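You operate a simulated robot arm through the tools that you are given. There is no shell and no other tool. Be economical: measure what you need, move in short steps, check, and stop when the job is done.

You run a simulated two-armed robot. Do the job below in one go: nothing can be reset, and whatever is moved stays where it is left.

JOB
Wipe, wax and buff the dusty middle left patch of the rail.
Fine: on the black and gilt console; wipe with the white pad, wax with it from the open wax pot, buff with the grey rag, all with black band; pad and rag go back; the other patches stay.
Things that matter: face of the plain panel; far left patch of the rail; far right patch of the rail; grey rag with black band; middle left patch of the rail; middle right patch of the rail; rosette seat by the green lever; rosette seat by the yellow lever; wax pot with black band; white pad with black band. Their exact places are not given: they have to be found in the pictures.

The check looks at the end state, three seconds after you hand in, the way a careful person would. Anything else that was tipped, shoved, dropped, spilled or broken makes it a failure.

ROBOT AND FRAMES
Two 7-joint arms with two-finger parallel grippers on one trunk, on a base that drives. Base frame: it is fixed to the floor where the robot stands at the start and does not move with it; the origin is under the middle of the robot, x ahead of it, y to its left, z up; the surface under the hand at the start is at about z = 88. Lengths are in cm, angles in degrees, forces in N, time in s.
The left shoulder is at the start at [5, 16.5, 113], the right one opposite. With the tool pointing down near the work surface each hand reaches from about 24 to 70 cm from the robot's upright axis, wherever it stands, measured 20 degrees to its own side. Places, roughly: face of the plain panel [40, 60, 100]; far left patch of the rail [50, 110, 100]; far right patch of the rail [50, 20, 100]; grey rag with black band [50, 125, 100]; middle left patch of the rail [40, 80, 100]; middle right patch of the rail [40, 50, 100]; rosette seat by the green lever [40, 100, 100]; rosette seat by the yellow lever [40, 30, 100]; wax pot with black band [40, 130, 90]; white pad with black band (6x6x4 cm) [50, -10, 90]. Payload 3.91 kg a hand.
The TCP of each hand is the grasp point between the finger pads, 3 cm short of the fingertips. In the tool frame z runs along the fingers and y along their closing line. The gripper opens to 11 cm. The fingers are 2 cm wide and 1 cm thick; the gripper's body (4.8 by 11.2 cm) begins 5.5 cm behind the TCP.
Orientation is that of the tool frame in the base frame, as a unit quaternion [w, x, y, z]. With the fingers straight down and closing along the base's y, the tool's x points along the base's -x, its y along +y and its z along -z.

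CONTROLS
- The arms move only by the tool nudge_tool. It takes "left_increments", "right_increments" or both (then of equal length, played together; a hand with none holds still); each is a list that holds one entry, the list of rows, each a list of 6 numbers: the shift along the tool's x, y, z in cm, then the turn, a rotation vector about the tool's x, y, z in degrees. In form: [[[x, y, z, rx, ry, rz], ...]]. A call has 1 to 8 rows; each row is the pose to reach, as a shift and turn from the pose commanded when the call began, along the tool's axes at that moment. "left_fingers" and "right_fingers" are, for a hand that has rows, the finger opening in cm, from 0 to 11, set as the call begins (left out, the last holds). Rows are played at 5 a second. More than 5 cm and 8.6 degrees between two rows, or a gripper value outside its range, and nothing of the call is played. Where a pose cannot be reached the arm comes as near as it can. A force on the tool above 40 N (or 10 N above the force at the start of the call, whichever is more), or a blocked arm, ends the call early, and 0.2 s more pass. The fingers move at their own pace (about 4.5 cm/s each) and stop on an object; they squeeze with about 41 N. The grip force told is the motor's: it shows also when the fingers shut on nothing. Time passes only in rows, and 0.2 s behind the last, so rows that repeat a pose let the fingers close. The reply holds the time, the measured pose of the TCP, the force on the tool along the base axes, the opening and the grip force, in the units named above and with some noise, with the torque about the TCP (base axes, N m) and any sound that the robot's microphone picked up.
- Cameras (640 x 400 px; columns grow to the right, rows downward): "scene" is now at [10.61, 5.26, 133.14]; the picture's right is [0.62, -0.78, 0.00], its down [-0.24, -0.19, -0.95] and it looks along [0.75, 0.59, -0.31] (base axes); focal length 214 px, centre (320, 200). "left" rides on the left gripper at [7.2, -1.7, -10.3] in its tool frame; the picture's right is [0.23, 0.97, 0.00], its down [-0.76, 0.18, -0.62] and it looks along [-0.61, 0.14, 0.78] (tool axes); focal length 222 px, centre (320, 200). "right" rides on the right gripper at [7.2, 1.7, -10.3] in its tool frame; the picture's right is [-0.23, 0.97, 0.00], its down [-0.76, -0.18, -0.62] and it looks along [-0.61, -0.14, 0.78] (tool axes); focal length 222 px, centre (320, 200).
- snapshot(camera): a new picture of that camera. The clock stands still meanwhile.
- move_column(by): slides the trunk up (or, below 0, down) by that many cm; the arms and the scene camera ride with it, the base frame stays. It gives what a move gives, with no picture.
- roll_base(legs): drives the robot by 1 to 6 legs, each [ahead, left, turn to the left] in cm, cm and degrees, along the robot's own axes; the way and the turn of a leg run together, so that a leg with both is an arc; at most 150 cm and 180 degrees a leg. The arms and the cameras ride along, it lands a little off, and it stops where it bumps. It gives what a move gives.
- head_to(pan, tilt): turns the head with the scene camera to pan (to the left, within 80 degrees either way) and tilt (down, from -29 to 69), counted from straight ahead of the robot. It gives what a move gives.
- point_at(camera, pixels): there is no depth. For up to 12 entries [column, row, z] of the newest picture of that camera ("zoom" is the newest enlarged one), the place [x, y] in the base frame at which the ray of that pixel passes the height z, good to about 0.3 cm, but the place of the scene camera against the robot may be out by one fixed shift of up to 1.2 cm in any direction. The clock stands still meanwhile.
- inspect(camera, box): a new picture of the part [left, top, right, bottom] of that camera's present view, enlarged. The clock stands still meanwhile.
- sign_off(): hands the job in; it is judged then, once.

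Go step by step. Measure first, check grasps and placings, and put right what went wrong. The budget is 80 turns and 78 pictures, counting those below and the enlarged ones. Unless the task says otherwise, let go and move clear before handing in, and close with one line.

The tools are called as a command line: name --argument value ..., lists and objects as JSON in quotes. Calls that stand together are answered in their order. nudge_tool: Moves the arms, as the interface text tells. Its arguments: {"type":"object","properties":{"left_increments":{"type":"array"},"left_fingers":{"type":"number"},"right_increments":{"type":"array"},"right_fingers":{"type":"number"}},"required":[]} The other tools are called the same way: move_column (by) slides the trunk up or down; roll_base (legs) drives the base; head_to (pan, tilt) turns the head that bears the scene camera; snapshot (camera) takes a picture; point_at (camera, pixels) gives the place at which the rays of pixels pass given heights; inspect (camera, box) takes an enlarged picture of a part of a camera's view; sign_off () hands the job in.

At the start:

```text
time_s: 0.0
left_ee_pos: [19.41, 29.43, 132.87]
left_ee_rot: [0.002, -0.001, 1.0, -0.001]
left_wrist_force: [-0.4, -0.6, -0.2]
left_torque: [0.03, -0.03, 0.0]
left_opening: 10.99
left_gripper_force: 0.1
right_ee_pos: [35.09, 2.6, 127.62]
right_ee_rot: [0.0, -0.001, 1.0, 0.0]
right_wrist_force: [-0.5, -0.8, 0.6]
right_torque: [-0.01, 0.02, 0.03]
right_opening: 10.99
right_gripper_force: 0.1
trunk travel left (down, up): [-35.0, 15.3]
robot x, y, heading: [-0.07, -0.07, -0.0]
head pan, tilt: [38.4, 18.0]
```

scene: 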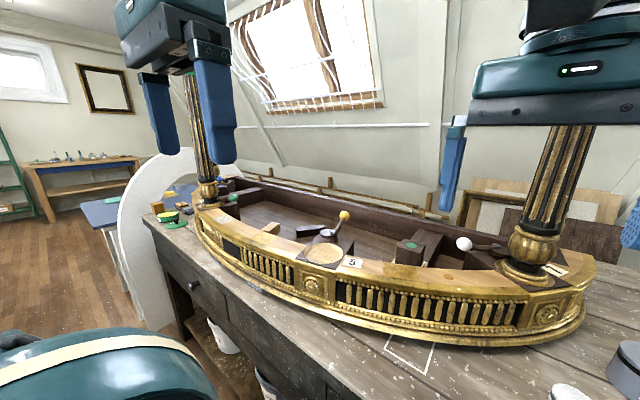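
right: 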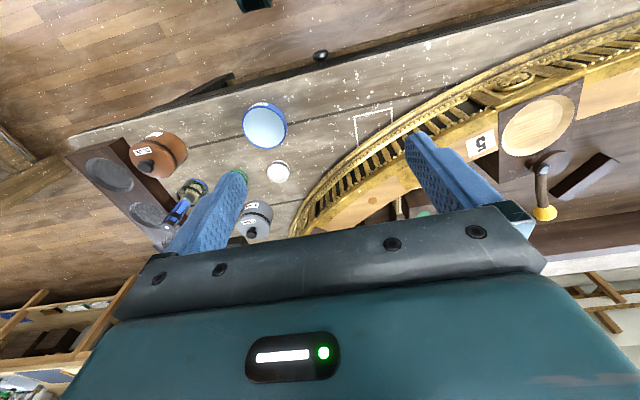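
left: 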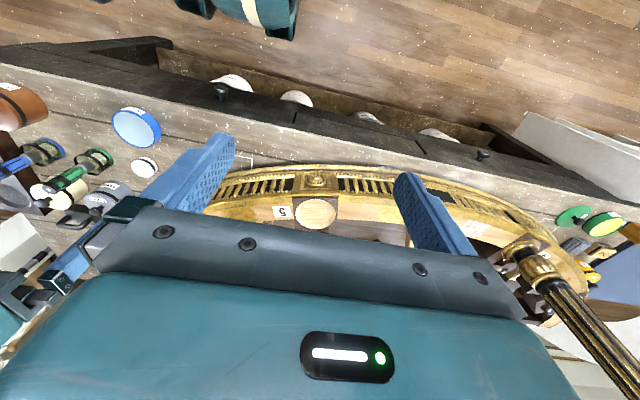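

The scene picture shows the curved gilt console on the bench, the open green-lidded pot near (170,217), and pads at the right. I will look around with the head for a better view before moving.

inspect --camera "scene" --box '[130, 160, 370, 310]'

inspect --camera "right" --box '[60, 80, 320, 250]'

inspect --camera "left" --box '[0, 60, 240, 250]'

inspect --camera "left" --box '[430, 150, 640, 330]'

```text
2.67 times, centred on (250, 235) of scene
```

zoom: 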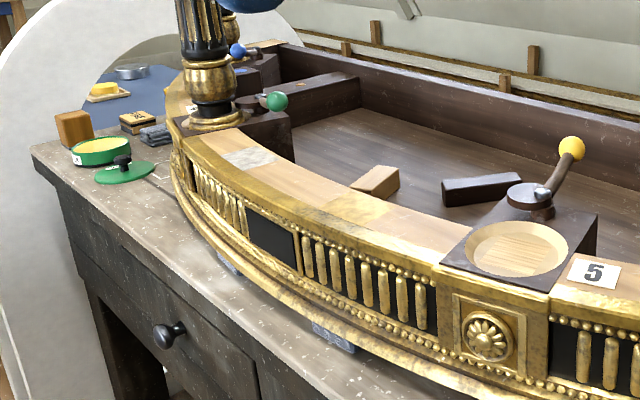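

```text
2.35 times, centred on (190, 165) of right
```

zoom: 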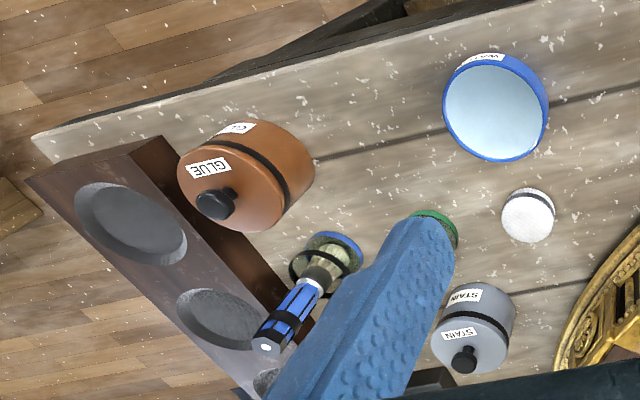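

```text
2.11 times, centred on (120, 155) of left
```

zoom: 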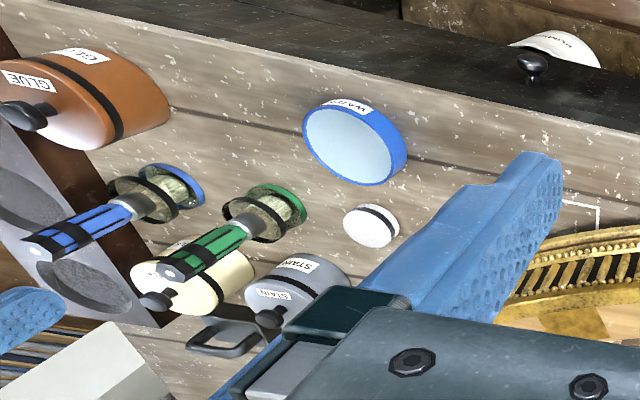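

```text
2.22 times, centred on (535, 240) of left
```

zoom: 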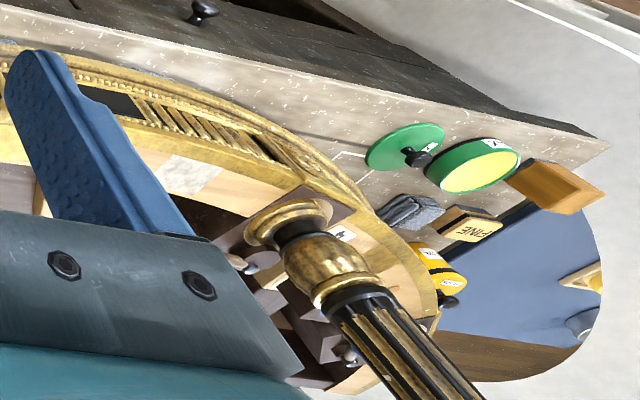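

The white pad with black band is at right image (275,172); the wax pot, lid and rag are at the left end. I measure these spots.

point_at --camera "right" --pixels '[[278, 172, 92], [278, 172, 88], [265, 127, 88], [350, 250, 100]]'

point_at --camera "scene" --pixels '[[224, 219, 100], [262, 236, 100], [325, 253, 100], [406, 270, 100], [168, 216, 92], [188, 211, 90], [178, 224, 88], [232, 249, 95]]'

point_at --camera "left" --pixels '[[144, 167, 90], [492, 228, 100], [598, 222, 92], [566, 245, 90], [572, 215, 88], [590, 250, 90], [315, 213, 100], [637, 230, 95]]'

```text
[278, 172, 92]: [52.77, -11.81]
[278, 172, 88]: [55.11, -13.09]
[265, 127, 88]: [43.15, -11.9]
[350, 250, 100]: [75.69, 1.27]
```

```text
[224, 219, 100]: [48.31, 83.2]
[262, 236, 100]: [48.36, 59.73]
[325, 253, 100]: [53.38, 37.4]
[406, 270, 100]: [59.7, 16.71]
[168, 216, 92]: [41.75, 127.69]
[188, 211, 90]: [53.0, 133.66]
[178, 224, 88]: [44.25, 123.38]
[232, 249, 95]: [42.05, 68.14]
```

```text
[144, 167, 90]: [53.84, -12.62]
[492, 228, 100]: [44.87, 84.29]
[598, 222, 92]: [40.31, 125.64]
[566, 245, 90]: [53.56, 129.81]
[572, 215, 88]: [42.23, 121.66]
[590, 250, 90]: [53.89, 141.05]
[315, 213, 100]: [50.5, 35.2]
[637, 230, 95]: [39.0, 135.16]
```

The dusty whitish patch is around (46,84), the pad at (54,-12.5), pot at (41,126), rag near (54,130). I look around right and left with the head before driving.

head_to --pan -25 --tilt 35

snapshot --camera "scene"

head_to --pan 75 --tilt 30

snapshot --camera "scene"

```text
time_s: 1.3
left_ee_pos: [19.45, 29.51, 132.94]
left_ee_rot: [0.003, -0.001, 1.0, -0.001]
left_wrist_force: [-0.1, 0.0, 0.2]
left_torque: [-0.01, -0.03, 0.0]
left_opening: 10.99
left_gripper_force: 0.1
right_ee_pos: [35.17, 2.57, 127.48]
right_ee_rot: [0.001, 0.0, 1.0, 0.001]
right_wrist_force: [0.7, 0.4, -0.2]
right_torque: [-0.01, 0.01, -0.02]
right_opening: 11.02
right_gripper_force: 0.0
trunk travel left (down, up): [-35.0, 15.3]
robot x, y, heading: [-0.05, -0.18, 0.1]
head pan, tilt: [-25.0, 35.0]
```

```text
70 pictures are left
```

scene: 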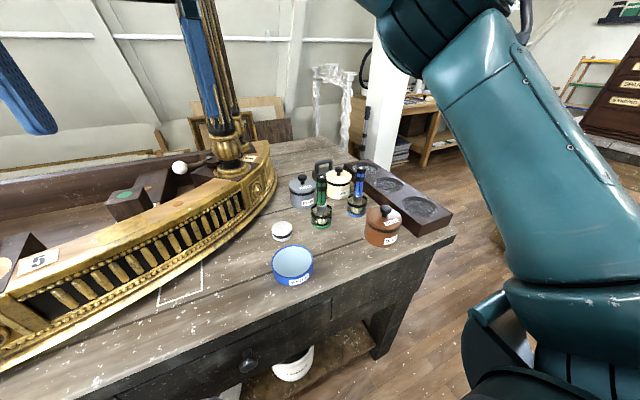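

```text
time_s: 3.1
left_ee_pos: [19.39, 29.37, 132.84]
left_ee_rot: [0.003, -0.001, 1.0, -0.001]
left_wrist_force: [-0.9, -0.6, -0.1]
left_torque: [-0.01, -0.02, 0.01]
left_opening: 10.99
left_gripper_force: 0.0
right_ee_pos: [35.12, 2.48, 127.61]
right_ee_rot: [0.0, 0.0, 1.0, 0.002]
right_wrist_force: [-0.6, 0.6, -0.9]
right_torque: [-0.02, -0.01, 0.01]
right_opening: 10.98
right_gripper_force: 0.2
trunk travel left (down, up): [-35.0, 15.3]
robot x, y, heading: [0.12, 0.33, 0.1]
head pan, tilt: [75.0, 30.0]
```

```text
69 pictures are left
```

scene: 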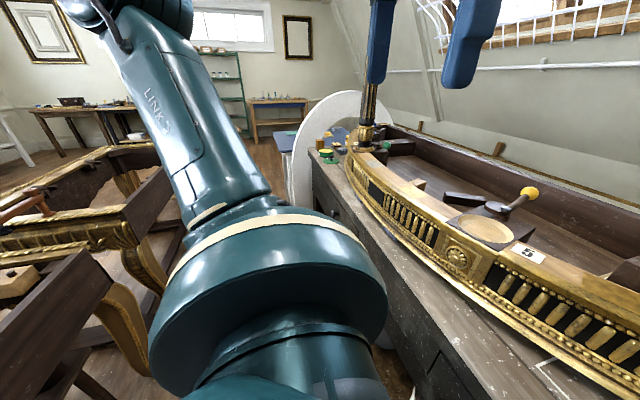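

The floor on the right is clear; at left there is furniture at (100,250)-(150,340). I check how far it intrudes.

point_at --camera "scene" --pixels '[[155, 340, 0], [155, 270, 40], [160, 195, 60], [160, 195, 80], [110, 280, 60], [290, 200, 80], [300, 205, 60], [345, 208, 88], [75, 375, 60], [160, 240, 20]]'

inspect --camera "scene" --box '[270, 80, 430, 220]'

```text
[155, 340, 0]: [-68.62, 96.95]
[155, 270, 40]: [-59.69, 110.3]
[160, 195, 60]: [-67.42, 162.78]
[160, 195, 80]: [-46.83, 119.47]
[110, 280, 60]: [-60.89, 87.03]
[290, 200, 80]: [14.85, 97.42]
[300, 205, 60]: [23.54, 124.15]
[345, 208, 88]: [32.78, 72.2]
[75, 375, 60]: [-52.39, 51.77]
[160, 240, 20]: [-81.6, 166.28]
```

```text
2.86 times, centred on (350, 150) of scene
```

zoom: 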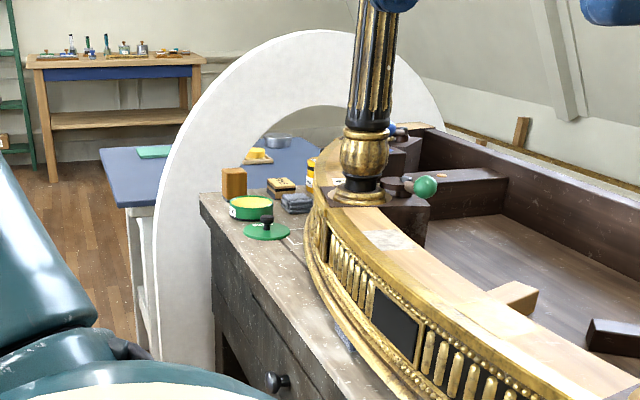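

The way left is free (furniture stays beyond x=-45), and the white arch is past y~145. First I drive right to bring the left hand to the pad.

roll_base --legs '[[0, -27, 0]]'

head_to --pan 15 --tilt 40

snapshot --camera "scene"

snapshot --camera "left"

```text
time_s: 6.1
left_ee_pos: [19.43, 2.55, 132.91]
left_ee_rot: [0.003, -0.001, 1.0, -0.001]
left_wrist_force: [-0.2, 0.4, -0.8]
left_torque: [0.06, 0.0, -0.01]
left_opening: 11.0
left_gripper_force: 0.1
right_ee_pos: [35.21, -24.34, 127.54]
right_ee_rot: [0.0, 0.0, 1.0, 0.001]
right_wrist_force: [0.5, -0.7, -0.3]
right_torque: [0.04, 0.04, -0.02]
right_opening: 11.01
right_gripper_force: 0.0
trunk travel left (down, up): [-35.0, 15.3]
robot x, y, heading: [-0.46, -26.61, -0.1]
head pan, tilt: [75.0, 30.0]
```

```text
time_s: 7.4
left_ee_pos: [19.38, 2.55, 132.87]
left_ee_rot: [0.002, -0.001, 1.0, -0.002]
left_wrist_force: [-0.2, 0.3, 0.4]
left_torque: [0.01, 0.03, 0.02]
left_opening: 11.0
left_gripper_force: 0.0
right_ee_pos: [35.21, -24.33, 127.51]
right_ee_rot: [0.0, 0.0, 1.0, -0.001]
right_wrist_force: [-0.3, 0.1, 0.8]
right_torque: [0.01, -0.01, 0.03]
right_opening: 11.01
right_gripper_force: 0.0
trunk travel left (down, up): [-35.0, 15.3]
robot x, y, heading: [0.26, -26.96, -0.0]
head pan, tilt: [15.0, 40.0]
```

```text
67 pictures are left
```

scene: 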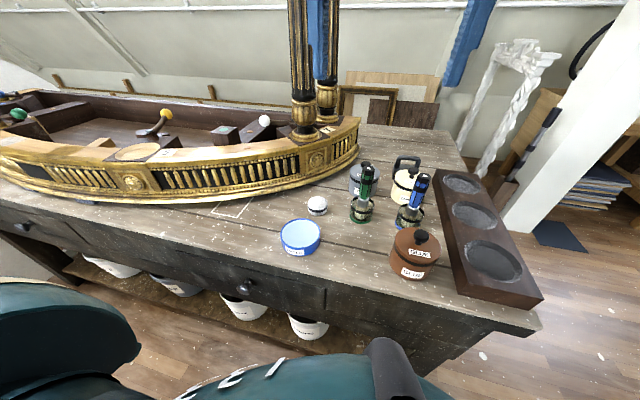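

```text
66 pictures are left
```

left: 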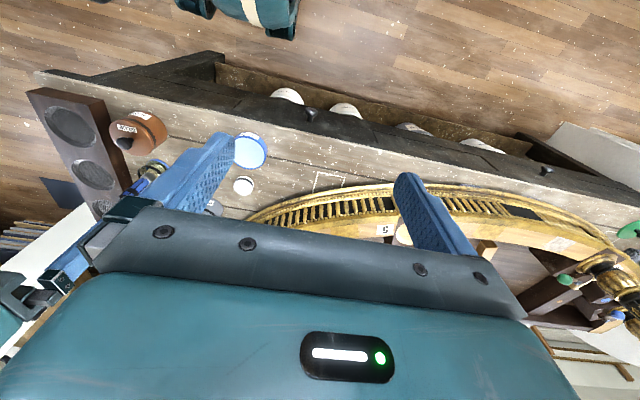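

The pad appears at left (244,186) and scene (317,205). I triangulate it.

point_at --camera "left" --pixels '[[244, 186, 92], [244, 186, 90], [251, 151, 92]]'

point_at --camera "scene" --pixels '[[317, 201, 92], [317, 201, 90], [317, 214, 88], [308, 205, 90], [327, 205, 90], [360, 182, 90]]'

inspect --camera "scene" --box '[260, 150, 420, 270]'

```text
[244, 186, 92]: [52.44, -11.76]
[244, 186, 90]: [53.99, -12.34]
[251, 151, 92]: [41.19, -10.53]
```

```text
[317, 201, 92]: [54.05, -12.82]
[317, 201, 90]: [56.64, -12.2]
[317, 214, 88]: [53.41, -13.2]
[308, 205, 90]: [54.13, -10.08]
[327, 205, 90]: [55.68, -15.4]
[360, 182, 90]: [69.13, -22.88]
```

```text
3.33 times, centred on (340, 210) of scene
```

zoom: 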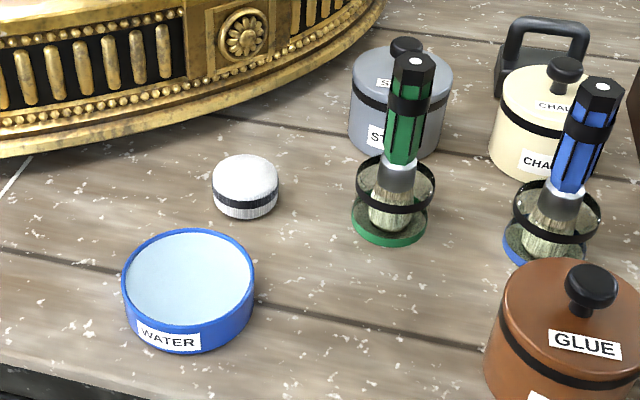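

point_at --camera "scene" --pixels '[[377, 217, 88], [365, 217, 88], [363, 166, 102], [269, 188, 88], [290, 182, 90], [350, 148, 105]]'

nudge_tool --left_increments '[[[-4.5, -2, 2, 0, 0, 0], [-9, -4, 4, 0, 0, 0], [-13, -6, 6, 0, 0, 0], [-17.5, -8, 7, 0, 0, 0], [-22, -10, 7, 0, 0, 0], [-26, -12, 9, 0, 0, 0], [-30, -13.5, 11, 0, 0, 0], [-34, -14.7, 12, 0, 0, 0]]]' --left_fingers 9

snapshot --camera "left"

```text
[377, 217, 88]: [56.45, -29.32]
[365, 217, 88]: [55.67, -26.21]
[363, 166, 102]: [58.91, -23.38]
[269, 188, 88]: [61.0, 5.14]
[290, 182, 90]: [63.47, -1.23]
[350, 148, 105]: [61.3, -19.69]
```

```text
refused: row 1 steps farther than a row can; nothing moved
```

```text
64 pictures are left
```

left: 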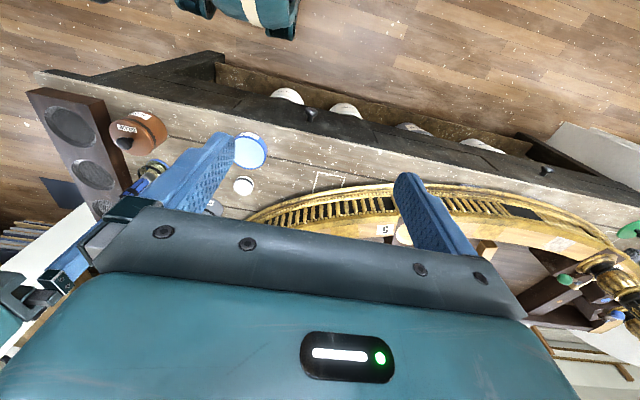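

The step was too long; I move in even rows of under 5 cm. The green brush is at y~-25, so closing along y is clear.

nudge_tool --left_increments '[[[-4.2, -1.8, 1.2, 0, 0, 0], [-8.4, -3.6, 2.4, 0, 0, 0], [-12.6, -5.4, 3.6, 0, 0, 0], [-16.8, -7.2, 4.8, 0, 0, 0], [-21, -9, 6, 0, 0, 0], [-25.2, -10.8, 7.2, 0, 0, 0], [-29.4, -12.6, 8.4, 0, 0, 0], [-33.6, -14.4, 9.6, 0, 0, 0]]]' --left_fingers 9

snapshot --camera "left"

```text
time_s: 9.2
left_ee_pos: [48.24, -6.94, 120.96]
left_ee_rot: [0.003, -0.002, 1.0, -0.002]
left_wrist_force: [0.7, 0.5, 0.0]
left_torque: [0.01, 0.01, 0.01]
left_opening: 9.01
left_gripper_force: 0.1
left hand out of reach, approached as far as the arm can: row 6, 7, 8
right_ee_pos: [35.18, -24.41, 127.49]
right_ee_rot: [0.001, 0.0, 1.0, 0.0]
right_wrist_force: [0.1, -0.5, -0.3]
right_torque: [0.0, -0.02, -0.01]
right_opening: 10.99
right_gripper_force: 0.1
trunk travel left (down, up): [-35.0, 15.3]
robot x, y, heading: [0.09, -26.82, 0.1]
head pan, tilt: [15.0, 40.0]
```

```text
63 pictures are left
```

left: 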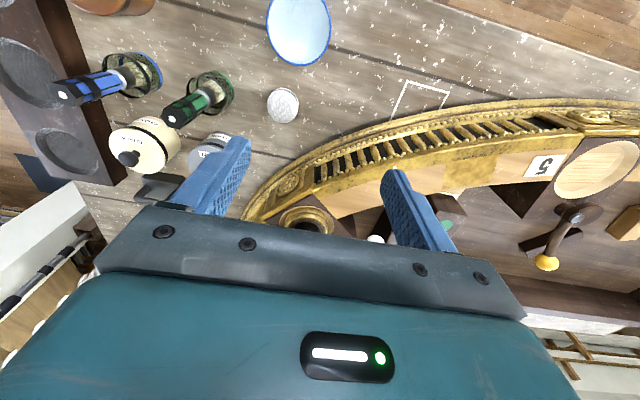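

The reach was limited at this height; I go down 10 cm and see where it lands.

nudge_tool --left_increments '[[[0, 0, 4.5, 0, 0, 0], [0, 0, 9, 0, 0, 0], [0, 0, 12, 0, 0, 0], [0, 0, 12, 0, 0, 0]]]'

snapshot --camera "left"

```text
time_s: 10.2
left_ee_pos: [48.11, -6.88, 109.09]
left_ee_rot: [0.002, -0.001, 1.0, -0.001]
left_wrist_force: [0.1, 0.8, 0.8]
left_torque: [0.01, -0.01, -0.02]
left_opening: 8.98
left_gripper_force: 0.0
right_ee_pos: [35.07, -24.34, 127.71]
right_ee_rot: [0.0, -0.001, 1.0, 0.0]
right_wrist_force: [0.8, 0.2, 0.4]
right_torque: [0.01, 0.0, 0.0]
right_opening: 11.02
right_gripper_force: 0.1
trunk travel left (down, up): [-35.0, 15.3]
robot x, y, heading: [-0.37, -27.06, 0.1]
head pan, tilt: [15.0, 40.0]
```

```text
62 pictures are left
```

left: 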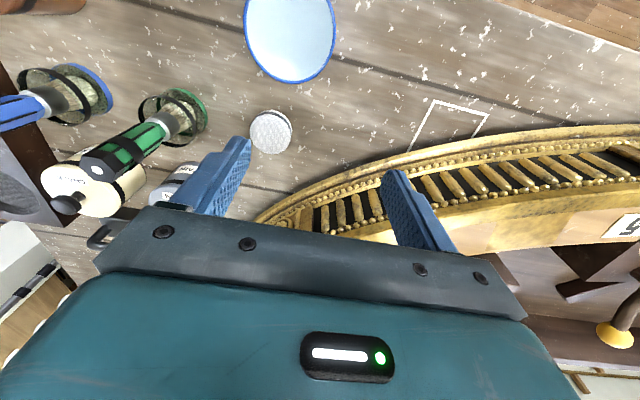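

The pad is now at (271,132); I measure its top edges and side.

point_at --camera "left" --pixels '[[271, 134, 92], [271, 134, 91], [250, 134, 92], [292, 132, 92], [271, 112, 88], [271, 152, 92]]'

inspect --camera "left" --box '[220, 90, 320, 170]'

```text
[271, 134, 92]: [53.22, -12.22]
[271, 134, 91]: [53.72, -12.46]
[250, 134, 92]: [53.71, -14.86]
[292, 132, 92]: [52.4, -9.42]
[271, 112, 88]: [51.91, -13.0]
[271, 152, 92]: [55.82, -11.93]
```

```text
5.00 times, centred on (270, 130) of left
```

zoom: 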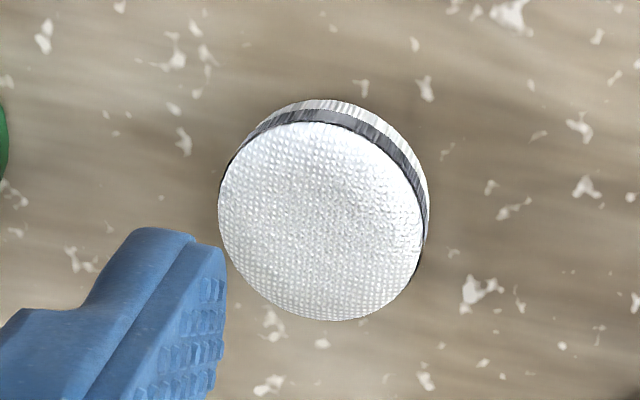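

Pad centre is about (53.3,-12.3), diameter 6. I go over it and down to 98.

nudge_tool --left_increments '[[[-2.7, -2.7, 2, 0, 0, 0], [-5.2, -5.4, 4, 0, 0, 0], [-5.2, -5.4, 8, 0, 0, 0], [-5.2, -5.4, 11, 0, 0, 0], [-5.2, -5.4, 11, 0, 0, 0]]]'

snapshot --camera "left"

```text
time_s: 11.4
left_ee_pos: [50.81, -9.67, 98.8]
left_ee_rot: [0.002, -0.001, 1.0, -0.002]
left_wrist_force: [-0.6, 0.1, 0.2]
left_torque: [-0.04, 0.01, 0.01]
left_opening: 9.01
left_gripper_force: 0.0
left hand out of reach, approached as far as the arm can: row 2, 3, 4, 5
right_ee_pos: [35.14, -24.43, 127.55]
right_ee_rot: [0.0, 0.001, 1.0, 0.001]
right_wrist_force: [0.7, 0.2, 0.6]
right_torque: [-0.01, 0.02, -0.03]
right_opening: 10.99
right_gripper_force: 0.1
trunk travel left (down, up): [-35.0, 15.3]
robot x, y, heading: [0.27, -26.74, -0.2]
head pan, tilt: [15.0, 40.0]
```

```text
60 pictures are left
```

left: 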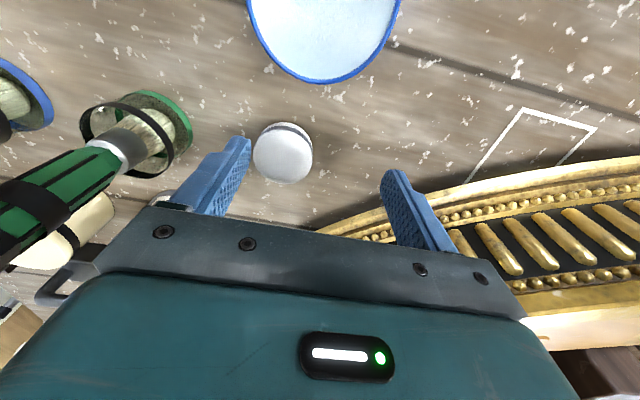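

The arm stopped short at (50.8,-9.7); I test the y and x directions separately at this height.

nudge_tool --left_increments '[[[0, -1.5, 0, 0, 0, 0], [0, -2.7, 0, 0, 0, 0], [-1, -2.7, 0, 0, 0, 0], [-2.4, -2.7, 0, 0, 0, 0], [-2.4, -2.7, 0, 0, 0, 0]]]'

```text
time_s: 12.6
left_ee_pos: [50.66, -10.15, 99.25]
left_ee_rot: [0.003, -0.001, 1.0, -0.002]
left_wrist_force: [0.2, 0.4, -0.1]
left_torque: [-0.01, -0.04, 0.03]
left_opening: 8.99
left_gripper_force: 0.1
left hand out of reach, approached as far as the arm can: row 1, 2, 3, 4, 5
right_ee_pos: [35.19, -24.33, 127.63]
right_ee_rot: [0.0, 0.0, 1.0, 0.0]
right_wrist_force: [-0.4, -0.8, -0.4]
right_torque: [0.03, 0.02, -0.03]
right_opening: 11.01
right_gripper_force: 0.0
trunk travel left (down, up): [-35.0, 15.3]
robot x, y, heading: [-0.15, -27.14, 0.2]
head pan, tilt: [15.0, 40.0]
```

It cannot go further toward -y from here, so I lift, shift left, and drive the base further right.

nudge_tool --left_increments '[[[1, 3, -3, 0, 0, 0], [2, 6, -6, 0, 0, 0], [3, 9, -9, 0, 0, 0]]]'

roll_base --legs '[[0, -11, 0]]'

```text
time_s: 13.4
left_ee_pos: [47.4, -0.99, 108.35]
left_ee_rot: [0.003, 0.001, 1.0, -0.002]
left_wrist_force: [-0.6, 0.4, -1.0]
left_torque: [0.04, -0.05, 0.0]
left_opening: 9.01
left_gripper_force: 0.0
right_ee_pos: [35.02, -24.38, 127.64]
right_ee_rot: [0.001, 0.0, 1.0, -0.001]
right_wrist_force: [0.7, -0.1, 0.5]
right_torque: [0.04, -0.02, -0.04]
right_opening: 10.99
right_gripper_force: 0.1
trunk travel left (down, up): [-35.0, 15.3]
robot x, y, heading: [0.25, -27.03, 0.2]
head pan, tilt: [15.0, 40.0]
```

```text
time_s: 15.0
left_ee_pos: [47.52, -11.94, 108.32]
left_ee_rot: [0.003, 0.001, 1.0, -0.001]
left_wrist_force: [0.1, -0.5, -0.9]
left_torque: [0.0, 0.03, 0.0]
left_opening: 8.98
left_gripper_force: 0.0
right_ee_pos: [35.1, -35.34, 127.57]
right_ee_rot: [0.0, 0.001, 1.0, 0.001]
right_wrist_force: [0.4, 0.3, 1.3]
right_torque: [0.02, 0.02, 0.03]
right_opening: 10.98
right_gripper_force: 0.1
trunk travel left (down, up): [-35.0, 15.3]
robot x, y, heading: [0.29, -38.08, -0.1]
head pan, tilt: [15.0, 40.0]
```

Now the hand is in line at (47.5,-11.9,108.3); I go ahead over the pad and down partway.

nudge_tool --left_increments '[[[-3, -0.2, 2, 0, 0, 0], [-5.8, -0.3, 4, 0, 0, 0], [-5.8, -0.3, 8, 0, 0, 0], [-5.8, -0.3, 11, 0, 0, 0], [-5.8, -0.3, 11, 0, 0, 0]]]'

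snapshot --camera "left"

```text
time_s: 16.2
left_ee_pos: [53.38, -12.43, 97.34]
left_ee_rot: [0.003, -0.001, 1.0, -0.001]
left_wrist_force: [0.8, 0.0, -0.7]
left_torque: [0.0, -0.01, 0.01]
left_opening: 8.99
left_gripper_force: 0.1
right_ee_pos: [35.16, -35.33, 127.51]
right_ee_rot: [0.0, 0.001, 1.0, 0.001]
right_wrist_force: [0.1, 0.0, 0.7]
right_torque: [-0.02, -0.01, -0.02]
right_opening: 11.02
right_gripper_force: 0.1
trunk travel left (down, up): [-35.0, 15.3]
robot x, y, heading: [-0.4, -37.69, -0.3]
head pan, tilt: [15.0, 40.0]
```

```text
59 pictures are left
```

left: 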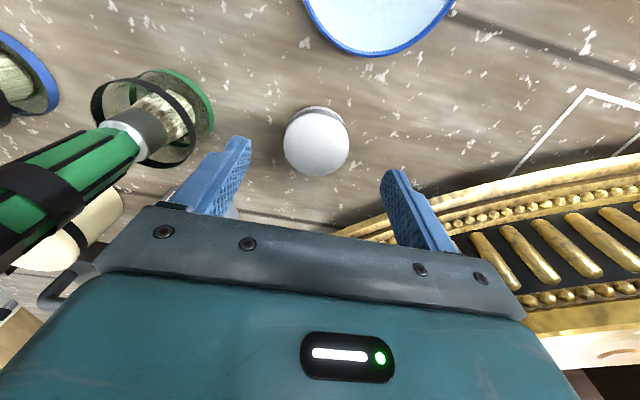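

point_at --camera "left" --pixels '[[316, 145, 92], [284, 143, 92], [350, 143, 92], [316, 176, 92]]'

```text
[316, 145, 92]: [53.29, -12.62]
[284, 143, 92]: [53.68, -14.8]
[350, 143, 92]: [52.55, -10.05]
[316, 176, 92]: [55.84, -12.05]
```

Centred. I go down to z 92.8 and then close.

nudge_tool --left_increments '[[[0, -0.1, 2.5, 0, 0, 0], [0, -0.1, 4.5, 0, 0, 0], [0, -0.1, 4.5, 0, 0, 0]]]'

nudge_tool --left_increments '[[[0, 0, 0, 0, 0, 0], [0, 0, 0, 0, 0, 0], [0, 0, 0, 0, 0, 0], [0, 0, 0, 0, 0, 0], [0, 0, 0, 0, 0, 0]]]' --left_fingers 3

snapshot --camera "left"

```text
time_s: 17.0
left_ee_pos: [53.34, -12.39, 92.95]
left_ee_rot: [0.002, 0.0, 1.0, -0.002]
left_wrist_force: [0.8, 0.1, 0.5]
left_torque: [-0.01, 0.0, 0.0]
left_opening: 8.99
left_gripper_force: 0.0
right_ee_pos: [35.15, -35.25, 127.55]
right_ee_rot: [0.0, 0.001, 1.0, 0.0]
right_wrist_force: [0.3, 0.1, 0.2]
right_torque: [-0.03, -0.06, 0.01]
right_opening: 10.98
right_gripper_force: 0.0
trunk travel left (down, up): [-35.0, 15.3]
robot x, y, heading: [-0.04, -37.53, -0.3]
head pan, tilt: [15.0, 40.0]
```

```text
time_s: 18.2
left_ee_pos: [53.18, -12.42, 92.83]
left_ee_rot: [0.003, -0.001, 1.0, -0.001]
left_wrist_force: [-0.2, -0.3, -0.4]
left_torque: [0.01, 0.0, 0.02]
left_opening: 5.14
left_gripper_force: 40.9
right_ee_pos: [35.16, -35.2, 127.62]
right_ee_rot: [0.0, 0.0, 1.0, 0.0]
right_wrist_force: [-0.3, 0.4, 0.0]
right_torque: [0.01, 0.0, 0.01]
right_opening: 10.98
right_gripper_force: 0.0
trunk travel left (down, up): [-35.0, 15.3]
robot x, y, heading: [0.16, -37.93, -0.2]
head pan, tilt: [15.0, 40.0]
```

```text
58 pictures are left
```

left: 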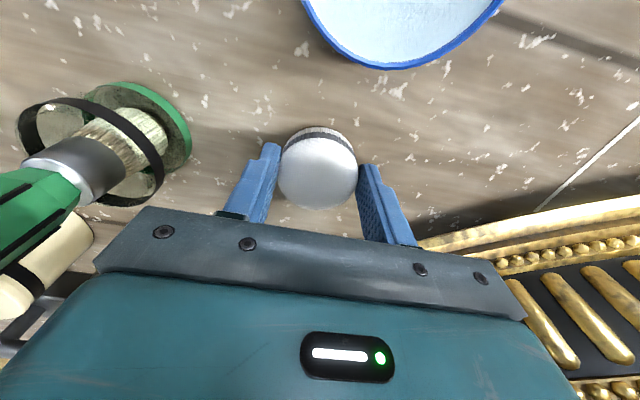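

The pad is gripped (opening 5.1, 41 N); its home is TCP (53.2,-12.4,92.85). I lift and retract.

nudge_tool --left_increments '[[[0, 0, -4, 0, 0, 0], [0, 0, -8, 0, 0, 0], [0, 0, -12, 0, 0, 0], [3.5, 0, -15, 0, 0, 0], [7.5, 0, -18, 0, 0, 0], [12, 0, -20, 0, 0, 0], [16.5, 0, -22, 0, 0, 0], [21, 0, -24, 0, 0, 0]]]'

roll_base --legs '[[0, 97, 0]]'

head_to --pan 30 --tilt 35

snapshot --camera "scene"

snapshot --camera "left"

```text
time_s: 20.0
left_ee_pos: [32.13, -12.38, 116.69]
left_ee_rot: [0.003, 0.0, 1.0, 0.0]
left_wrist_force: [0.4, -0.7, -0.2]
left_torque: [0.01, -0.01, -0.01]
left_opening: 5.09
left_gripper_force: 41.2
right_ee_pos: [35.06, -35.2, 127.6]
right_ee_rot: [0.001, 0.001, 1.0, 0.0]
right_wrist_force: [-0.5, -0.1, 0.5]
right_torque: [0.01, -0.05, 0.01]
right_opening: 10.99
right_gripper_force: 0.0
trunk travel left (down, up): [-35.0, 15.3]
robot x, y, heading: [0.15, -38.37, -0.0]
head pan, tilt: [15.0, 40.0]
```

```text
time_s: 28.8
left_ee_pos: [32.66, 84.72, 116.75]
left_ee_rot: [0.003, 0.001, 1.0, -0.001]
left_wrist_force: [0.3, 1.0, -0.2]
left_torque: [0.0, 0.02, -0.02]
left_opening: 5.11
left_gripper_force: 41.2
right_ee_pos: [35.42, 61.77, 127.69]
right_ee_rot: [0.0, 0.002, 1.0, -0.001]
right_wrist_force: [0.2, -0.2, -0.8]
right_torque: [0.02, 0.0, 0.01]
right_opening: 10.99
right_gripper_force: 0.0
trunk travel left (down, up): [-35.0, 15.3]
robot x, y, heading: [0.16, 59.14, -0.2]
head pan, tilt: [15.0, 40.0]
```

```text
time_s: 29.6
left_ee_pos: [32.54, 84.8, 116.59]
left_ee_rot: [0.002, 0.001, 1.0, -0.001]
left_wrist_force: [-0.5, 1.0, -0.4]
left_torque: [0.0, 0.0, -0.02]
left_opening: 5.11
left_gripper_force: 41.0
right_ee_pos: [35.33, 61.77, 127.58]
right_ee_rot: [0.0, 0.002, 1.0, -0.001]
right_wrist_force: [0.5, 0.1, 0.0]
right_torque: [0.01, 0.03, 0.02]
right_opening: 10.99
right_gripper_force: 0.0
trunk travel left (down, up): [-35.0, 15.3]
robot x, y, heading: [0.12, 59.44, -0.1]
head pan, tilt: [30.0, 35.0]
```

```text
57 pictures are left
```

scene: 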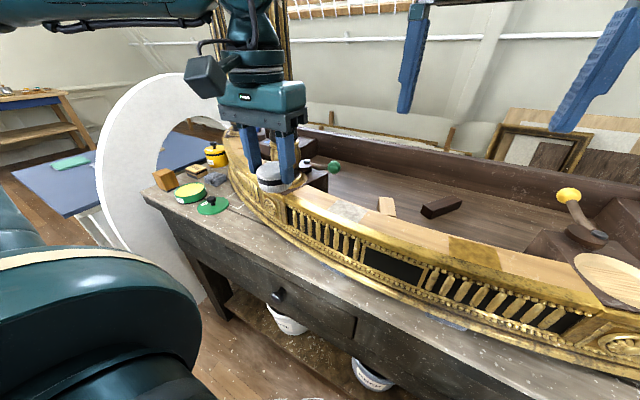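

```text
56 pictures are left
```

left: 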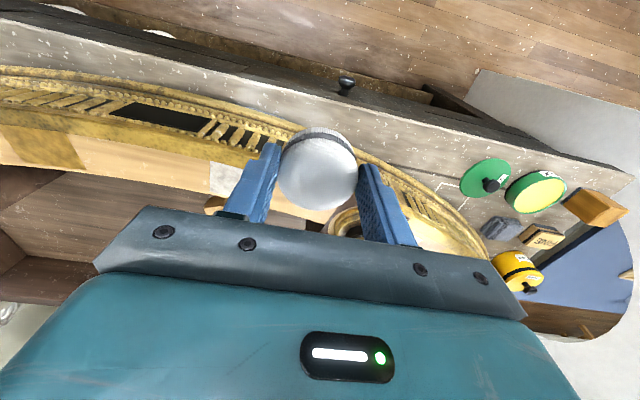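

The dusty patch shows at scene (347,212) and in the left camera at (222,180) partly behind the finger. I enlarge and measure it from both cameras for height.

inspect --camera "scene" --box '[280, 150, 400, 250]'

inspect --camera "left" --box '[60, 90, 280, 230]'

inspect --camera "scene" --box '[140, 130, 260, 230]'

```text
4.00 times, centred on (340, 200) of scene
```

zoom: 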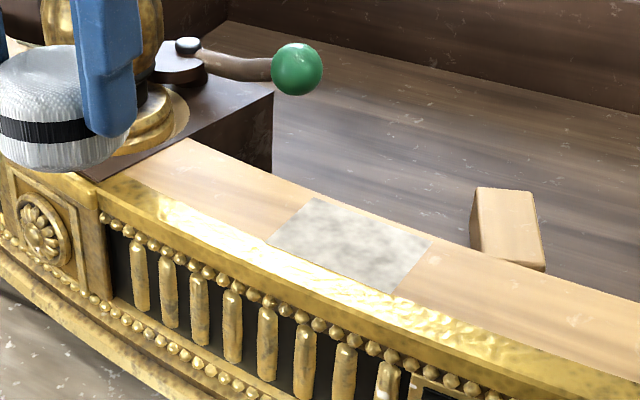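

```text
2.86 times, centred on (170, 160) of left
```

zoom: 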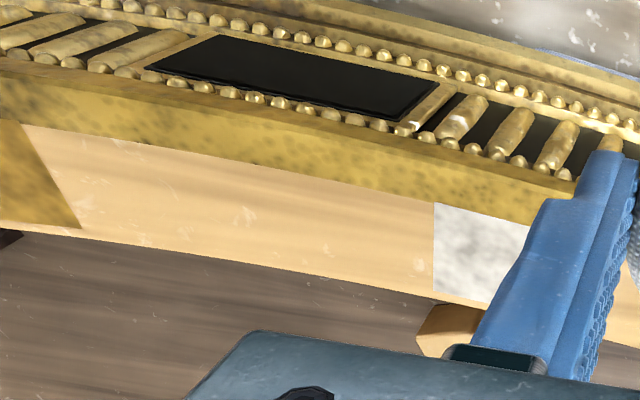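

```text
4.00 times, centred on (200, 180) of scene
```

zoom: 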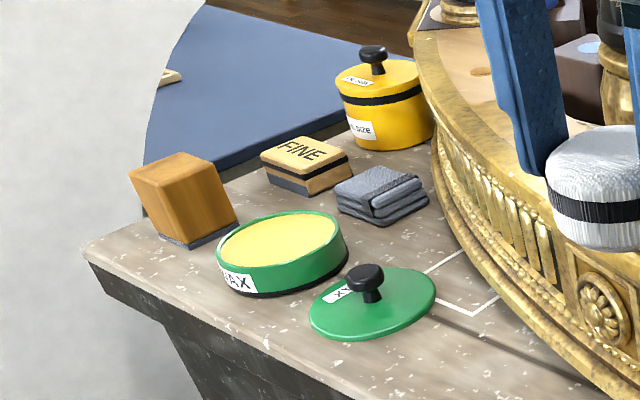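

point_at --camera "left" --pixels '[[210.2, 161, 102], [210.2, 161, 98], [209.5, 191.5, 102], [209.5, 191.5, 98], [540, 190, 92], [503, 230, 90]]'

point_at --camera "scene" --pixels '[[358, 223, 102], [358, 223, 98], [367.5, 210, 102], [367.5, 210, 98], [340.5, 199.3, 100], [327.5, 210, 100], [358, 223, 100], [367.5, 210, 100]]'

```text
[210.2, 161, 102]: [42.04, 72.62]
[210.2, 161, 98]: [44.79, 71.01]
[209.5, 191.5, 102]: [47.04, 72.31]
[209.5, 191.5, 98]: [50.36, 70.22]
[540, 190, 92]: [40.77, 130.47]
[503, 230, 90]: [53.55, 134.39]
```

```text
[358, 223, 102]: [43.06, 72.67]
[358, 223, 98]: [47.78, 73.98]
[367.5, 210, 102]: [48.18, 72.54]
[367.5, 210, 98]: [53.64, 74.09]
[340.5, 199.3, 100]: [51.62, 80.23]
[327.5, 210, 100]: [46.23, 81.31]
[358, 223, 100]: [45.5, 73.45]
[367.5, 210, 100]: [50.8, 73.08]
```

Both cameras agree on a rail top of about z=102 with right corners near (42,72.6),(47,72.3). I shift the hand left 6 cm to see the whole patch past the finger.

nudge_tool --left_increments '[[[0, 4, 0, 0, 0, 0], [0, 7, 0, 0, 0, 0]]]'

inspect --camera "left" --box '[80, 110, 240, 210]'

```text
time_s: 30.2
left_ee_pos: [32.63, 91.91, 116.66]
left_ee_rot: [0.002, 0.002, 1.0, -0.001]
left_wrist_force: [1.2, 0.1, -0.4]
left_torque: [-0.02, 0.01, -0.01]
left_opening: 5.13
left_gripper_force: 40.9
right_ee_pos: [35.47, 61.72, 127.52]
right_ee_rot: [0.0, 0.001, 1.0, 0.0]
right_wrist_force: [0.0, 0.4, 0.0]
right_torque: [0.04, -0.01, -0.01]
right_opening: 11.01
right_gripper_force: 0.1
trunk travel left (down, up): [-35.0, 15.3]
robot x, y, heading: [0.17, 59.35, -0.5]
head pan, tilt: [30.0, 35.0]
```

```text
4.00 times, centred on (160, 160) of left
```

zoom: 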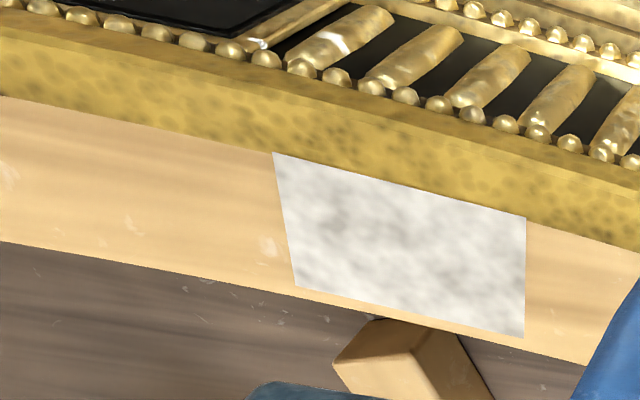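

point_at --camera "zoom" --pixels '[[272, 153, 102], [526, 217, 102], [523, 337, 102], [296, 286, 102], [404, 248, 102], [404, 248, 101], [0, 95, 102], [0, 242, 102]]'

```text
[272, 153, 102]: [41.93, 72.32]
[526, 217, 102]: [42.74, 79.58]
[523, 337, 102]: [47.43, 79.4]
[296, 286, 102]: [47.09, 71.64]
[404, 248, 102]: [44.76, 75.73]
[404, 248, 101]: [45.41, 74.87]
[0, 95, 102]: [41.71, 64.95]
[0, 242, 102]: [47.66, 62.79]
```

The patch spans x 42–47.4, y 72–79.5, centre (44.8,75.8), top about 102. I shift the base right 9 cm so the left arm is comfortable there, then hover over the patch.

roll_base --legs '[[0, -9, 0]]'

nudge_tool --left_increments '[[[-4, -2.5, 0, 0, 0, 0], [-8, -5, 0, 0, 0, 0], [-12.2, -7.2, 0, 0, 0, 0], [-12.2, -7.2, 3, 0, 0, 0], [-12.2, -7.2, 6, 0, 0, 0], [-12.2, -7.2, 6, 0, 0, 0]]]'

snapshot --camera "scene"

```text
time_s: 31.7
left_ee_pos: [32.63, 82.66, 116.79]
left_ee_rot: [0.003, 0.001, 1.0, -0.001]
left_wrist_force: [-0.1, -0.6, -0.5]
left_torque: [0.02, -0.02, -0.01]
left_opening: 5.14
left_gripper_force: 40.6
right_ee_pos: [35.39, 52.62, 127.65]
right_ee_rot: [0.0, 0.001, 1.0, 0.001]
right_wrist_force: [0.9, 0.3, 0.1]
right_torque: [0.02, 0.01, 0.03]
right_opening: 10.98
right_gripper_force: 0.0
trunk travel left (down, up): [-35.0, 15.3]
robot x, y, heading: [0.28, 50.16, -0.0]
head pan, tilt: [30.0, 35.0]
```

```text
time_s: 33.1
left_ee_pos: [44.73, 75.58, 110.97]
left_ee_rot: [0.002, 0.001, 1.0, -0.002]
left_wrist_force: [0.0, 0.4, -0.1]
left_torque: [0.0, -0.01, 0.01]
left_opening: 5.14
left_gripper_force: 40.9
right_ee_pos: [35.23, 52.66, 127.56]
right_ee_rot: [-0.001, 0.001, 1.0, 0.0]
right_wrist_force: [0.4, -0.3, -0.2]
right_torque: [-0.02, 0.01, 0.05]
right_opening: 10.99
right_gripper_force: 0.1
trunk travel left (down, up): [-35.0, 15.3]
robot x, y, heading: [-0.01, 50.43, -0.3]
head pan, tilt: [30.0, 35.0]
```

```text
51 pictures are left
```

scene: 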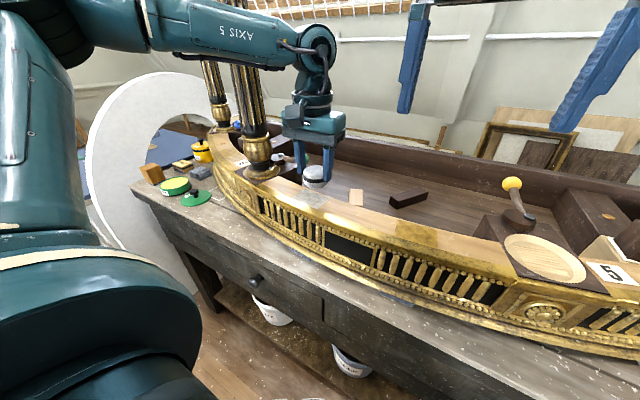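

The pad hovers above the patch. I descend gently until contact is felt.

nudge_tool --left_increments '[[[0, 0.2, 2, 0, 0, 0], [0, 0.2, 3, 0, 0, 0], [0, 0.2, 3.5, 0, 0, 0], [0, 0.2, 3.8, 0, 0, 0], [0, 0.2, 3.8, 0, 0, 0]]]'

inspect --camera "scene" --box '[270, 140, 370, 220]'

```text
time_s: 34.3
left_ee_pos: [44.79, 75.7, 107.47]
left_ee_rot: [0.009, 0.001, 1.0, -0.001]
left_wrist_force: [4.8, 7.3, 38.2]
left_torque: [0.57, 0.22, -0.07]
left_opening: 5.12
left_gripper_force: 40.9
right_ee_pos: [35.09, 52.69, 127.64]
right_ee_rot: [0.002, 0.001, 1.0, 0.0]
right_wrist_force: [-0.5, -0.5, 0.0]
right_torque: [-0.02, -0.01, 0.03]
right_opening: 11.01
right_gripper_force: 0.0
trunk travel left (down, up): [-35.0, 15.3]
robot x, y, heading: [0.35, 50.2, -0.3]
head pan, tilt: [30.0, 35.0]
```

```text
5.00 times, centred on (320, 180) of scene
```

zoom: 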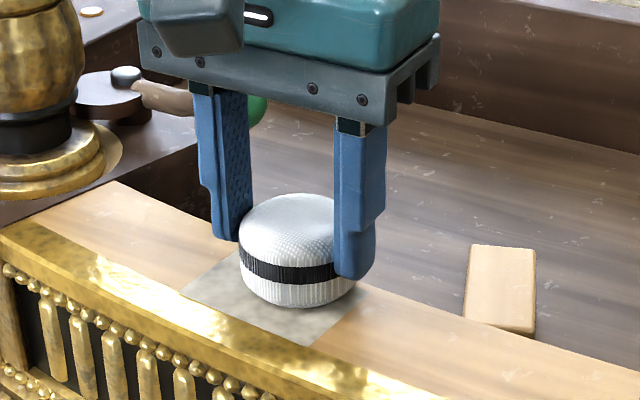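

Contact at 38 N on the patch. I ease off about 0.15 cm and make wiping strokes.

nudge_tool --left_increments '[[[0, 0, -0.2, 0, 0, 0], [1.3, -2, -0.2, 0, 0, 0], [1.3, -3.6, -0.2, 0, 0, 0], [1.3, -1.5, -0.2, 0, 0, 0], [1.3, 1, -0.2, 0, 0, 0], [1.3, 3.6, -0.2, 0, 0, 0], [0, 3.6, -0.2, 0, 0, 0], [0, 1, -0.2, 0, 0, 0]]]'

```text
time_s: 36.1
left_ee_pos: [44.68, 76.93, 107.4]
left_ee_rot: [0.007, 0.0, 1.0, 0.001]
left_wrist_force: [-0.1, 16.3, 34.1]
left_torque: [0.56, 0.05, 0.02]
left_opening: 5.12
left_gripper_force: 41.4
right_ee_pos: [35.13, 52.75, 127.7]
right_ee_rot: [0.001, 0.002, 1.0, 0.001]
right_wrist_force: [-0.7, -1.3, 0.3]
right_torque: [0.02, -0.03, -0.02]
right_opening: 10.98
right_gripper_force: 0.0
trunk travel left (down, up): [-35.0, 15.3]
robot x, y, heading: [0.53, 50.4, -0.3]
head pan, tilt: [30.0, 35.0]
```

The stroke works, but at 34 N; I ease slightly more and complete the other side.

nudge_tool --left_increments '[[[0, -1.5, -0.2, 0, 0, 0], [0, -4.4, -0.2, 0, 0, 0], [-1.3, -4.6, -0.2, 0, 0, 0], [-1.3, -2, -0.2, 0, 0, 0], [-1.3, 0.5, -0.2, 0, 0, 0], [-1.3, 2.8, -0.2, 0, 0, 0], [0, 2.8, -0.2, 0, 0, 0], [0, 0, -0.2, 0, 0, 0]]]'

nudge_tool --left_increments '[[[0, 0, -3, 0, 0, 0], [2, 3, -5, 0, 0, 0], [5, 5, -6, 0, 0, 0], [8.5, 8, -6, 0, 0, 0], [12, 10, -6, 0, 0, 0]]]'

inspect --camera "scene" --box '[220, 130, 380, 230]'

snapshot --camera "left"

```text
time_s: 37.9
left_ee_pos: [44.68, 76.7, 107.43]
left_ee_rot: [0.002, 0.001, 1.0, 0.0]
left_wrist_force: [-0.4, 4.3, 11.0]
left_torque: [0.16, -0.19, 0.12]
left_opening: 5.13
left_gripper_force: 40.9
right_ee_pos: [35.3, 52.73, 127.7]
right_ee_rot: [0.001, 0.002, 1.0, 0.001]
right_wrist_force: [0.2, -0.7, -0.3]
right_torque: [0.01, 0.01, 0.02]
right_opening: 11.0
right_gripper_force: 0.0
trunk travel left (down, up): [-35.0, 15.3]
robot x, y, heading: [-0.03, 50.38, -0.0]
head pan, tilt: [30.0, 35.0]
```

```text
time_s: 39.1
left_ee_pos: [32.75, 86.74, 113.41]
left_ee_rot: [0.002, 0.002, 1.0, -0.001]
left_wrist_force: [0.1, 0.0, -0.8]
left_torque: [-0.01, 0.01, 0.01]
left_opening: 5.12
left_gripper_force: 40.8
right_ee_pos: [35.32, 52.96, 127.53]
right_ee_rot: [0.0, 0.002, 1.0, 0.0]
right_wrist_force: [0.2, -0.2, -0.3]
right_torque: [0.01, 0.0, -0.02]
right_opening: 11.03
right_gripper_force: 0.0
trunk travel left (down, up): [-35.0, 15.3]
robot x, y, heading: [0.26, 50.28, -0.4]
head pan, tilt: [30.0, 35.0]
```

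```text
4.00 times, centred on (300, 180) of scene
```

zoom: 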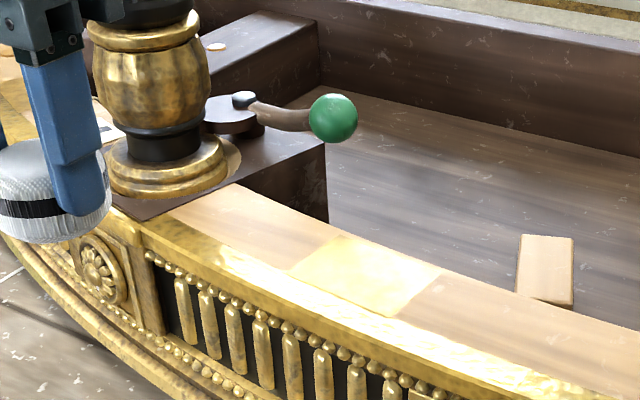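

```text
48 pictures are left
```

left: 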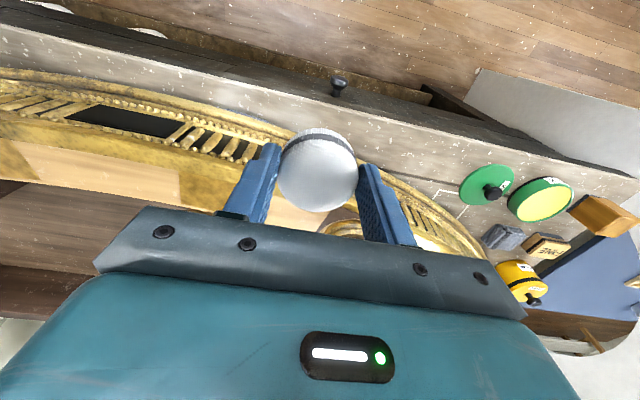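

The patch is now clean gold. Next I drive left toward the wax pot (left camera (540,200)).

roll_base --legs '[[0, 46, 0]]'

head_to --pan 45 --tilt 35

snapshot --camera "scene"

snapshot --camera "left"

```text
time_s: 43.6
left_ee_pos: [32.79, 132.72, 113.33]
left_ee_rot: [0.002, 0.0, 1.0, -0.001]
left_wrist_force: [-0.8, 0.0, 0.0]
left_torque: [-0.05, -0.02, 0.01]
left_opening: 5.13
left_gripper_force: 41.5
right_ee_pos: [35.48, 98.77, 127.64]
right_ee_rot: [0.0, 0.0, 1.0, 0.0]
right_wrist_force: [0.5, 0.4, -0.3]
right_torque: [0.03, 0.0, 0.01]
right_opening: 11.0
right_gripper_force: 0.0
trunk travel left (down, up): [-35.0, 15.3]
robot x, y, heading: [0.49, 96.03, -0.0]
head pan, tilt: [30.0, 35.0]
```

```text
time_s: 44.4
left_ee_pos: [32.72, 132.88, 113.33]
left_ee_rot: [0.003, 0.0, 1.0, -0.001]
left_wrist_force: [0.5, -0.5, 0.3]
left_torque: [-0.01, 0.0, 0.0]
left_opening: 5.12
left_gripper_force: 41.1
right_ee_pos: [35.5, 98.71, 127.62]
right_ee_rot: [-0.001, 0.0, 1.0, 0.0]
right_wrist_force: [0.6, 0.7, 0.0]
right_torque: [0.0, 0.0, -0.01]
right_opening: 10.99
right_gripper_force: 0.0
trunk travel left (down, up): [-35.0, 15.3]
robot x, y, heading: [0.11, 96.48, 0.0]
head pan, tilt: [45.0, 35.0]
```

```text
47 pictures are left
```

scene: 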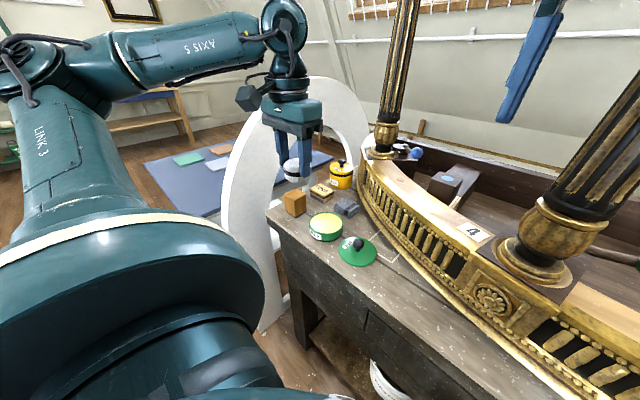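

```text
46 pictures are left
```

left: 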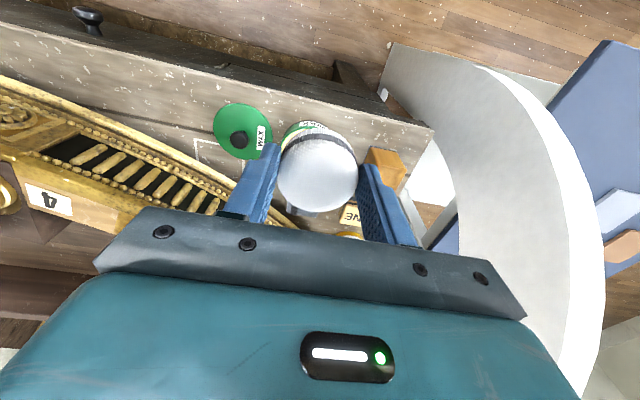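

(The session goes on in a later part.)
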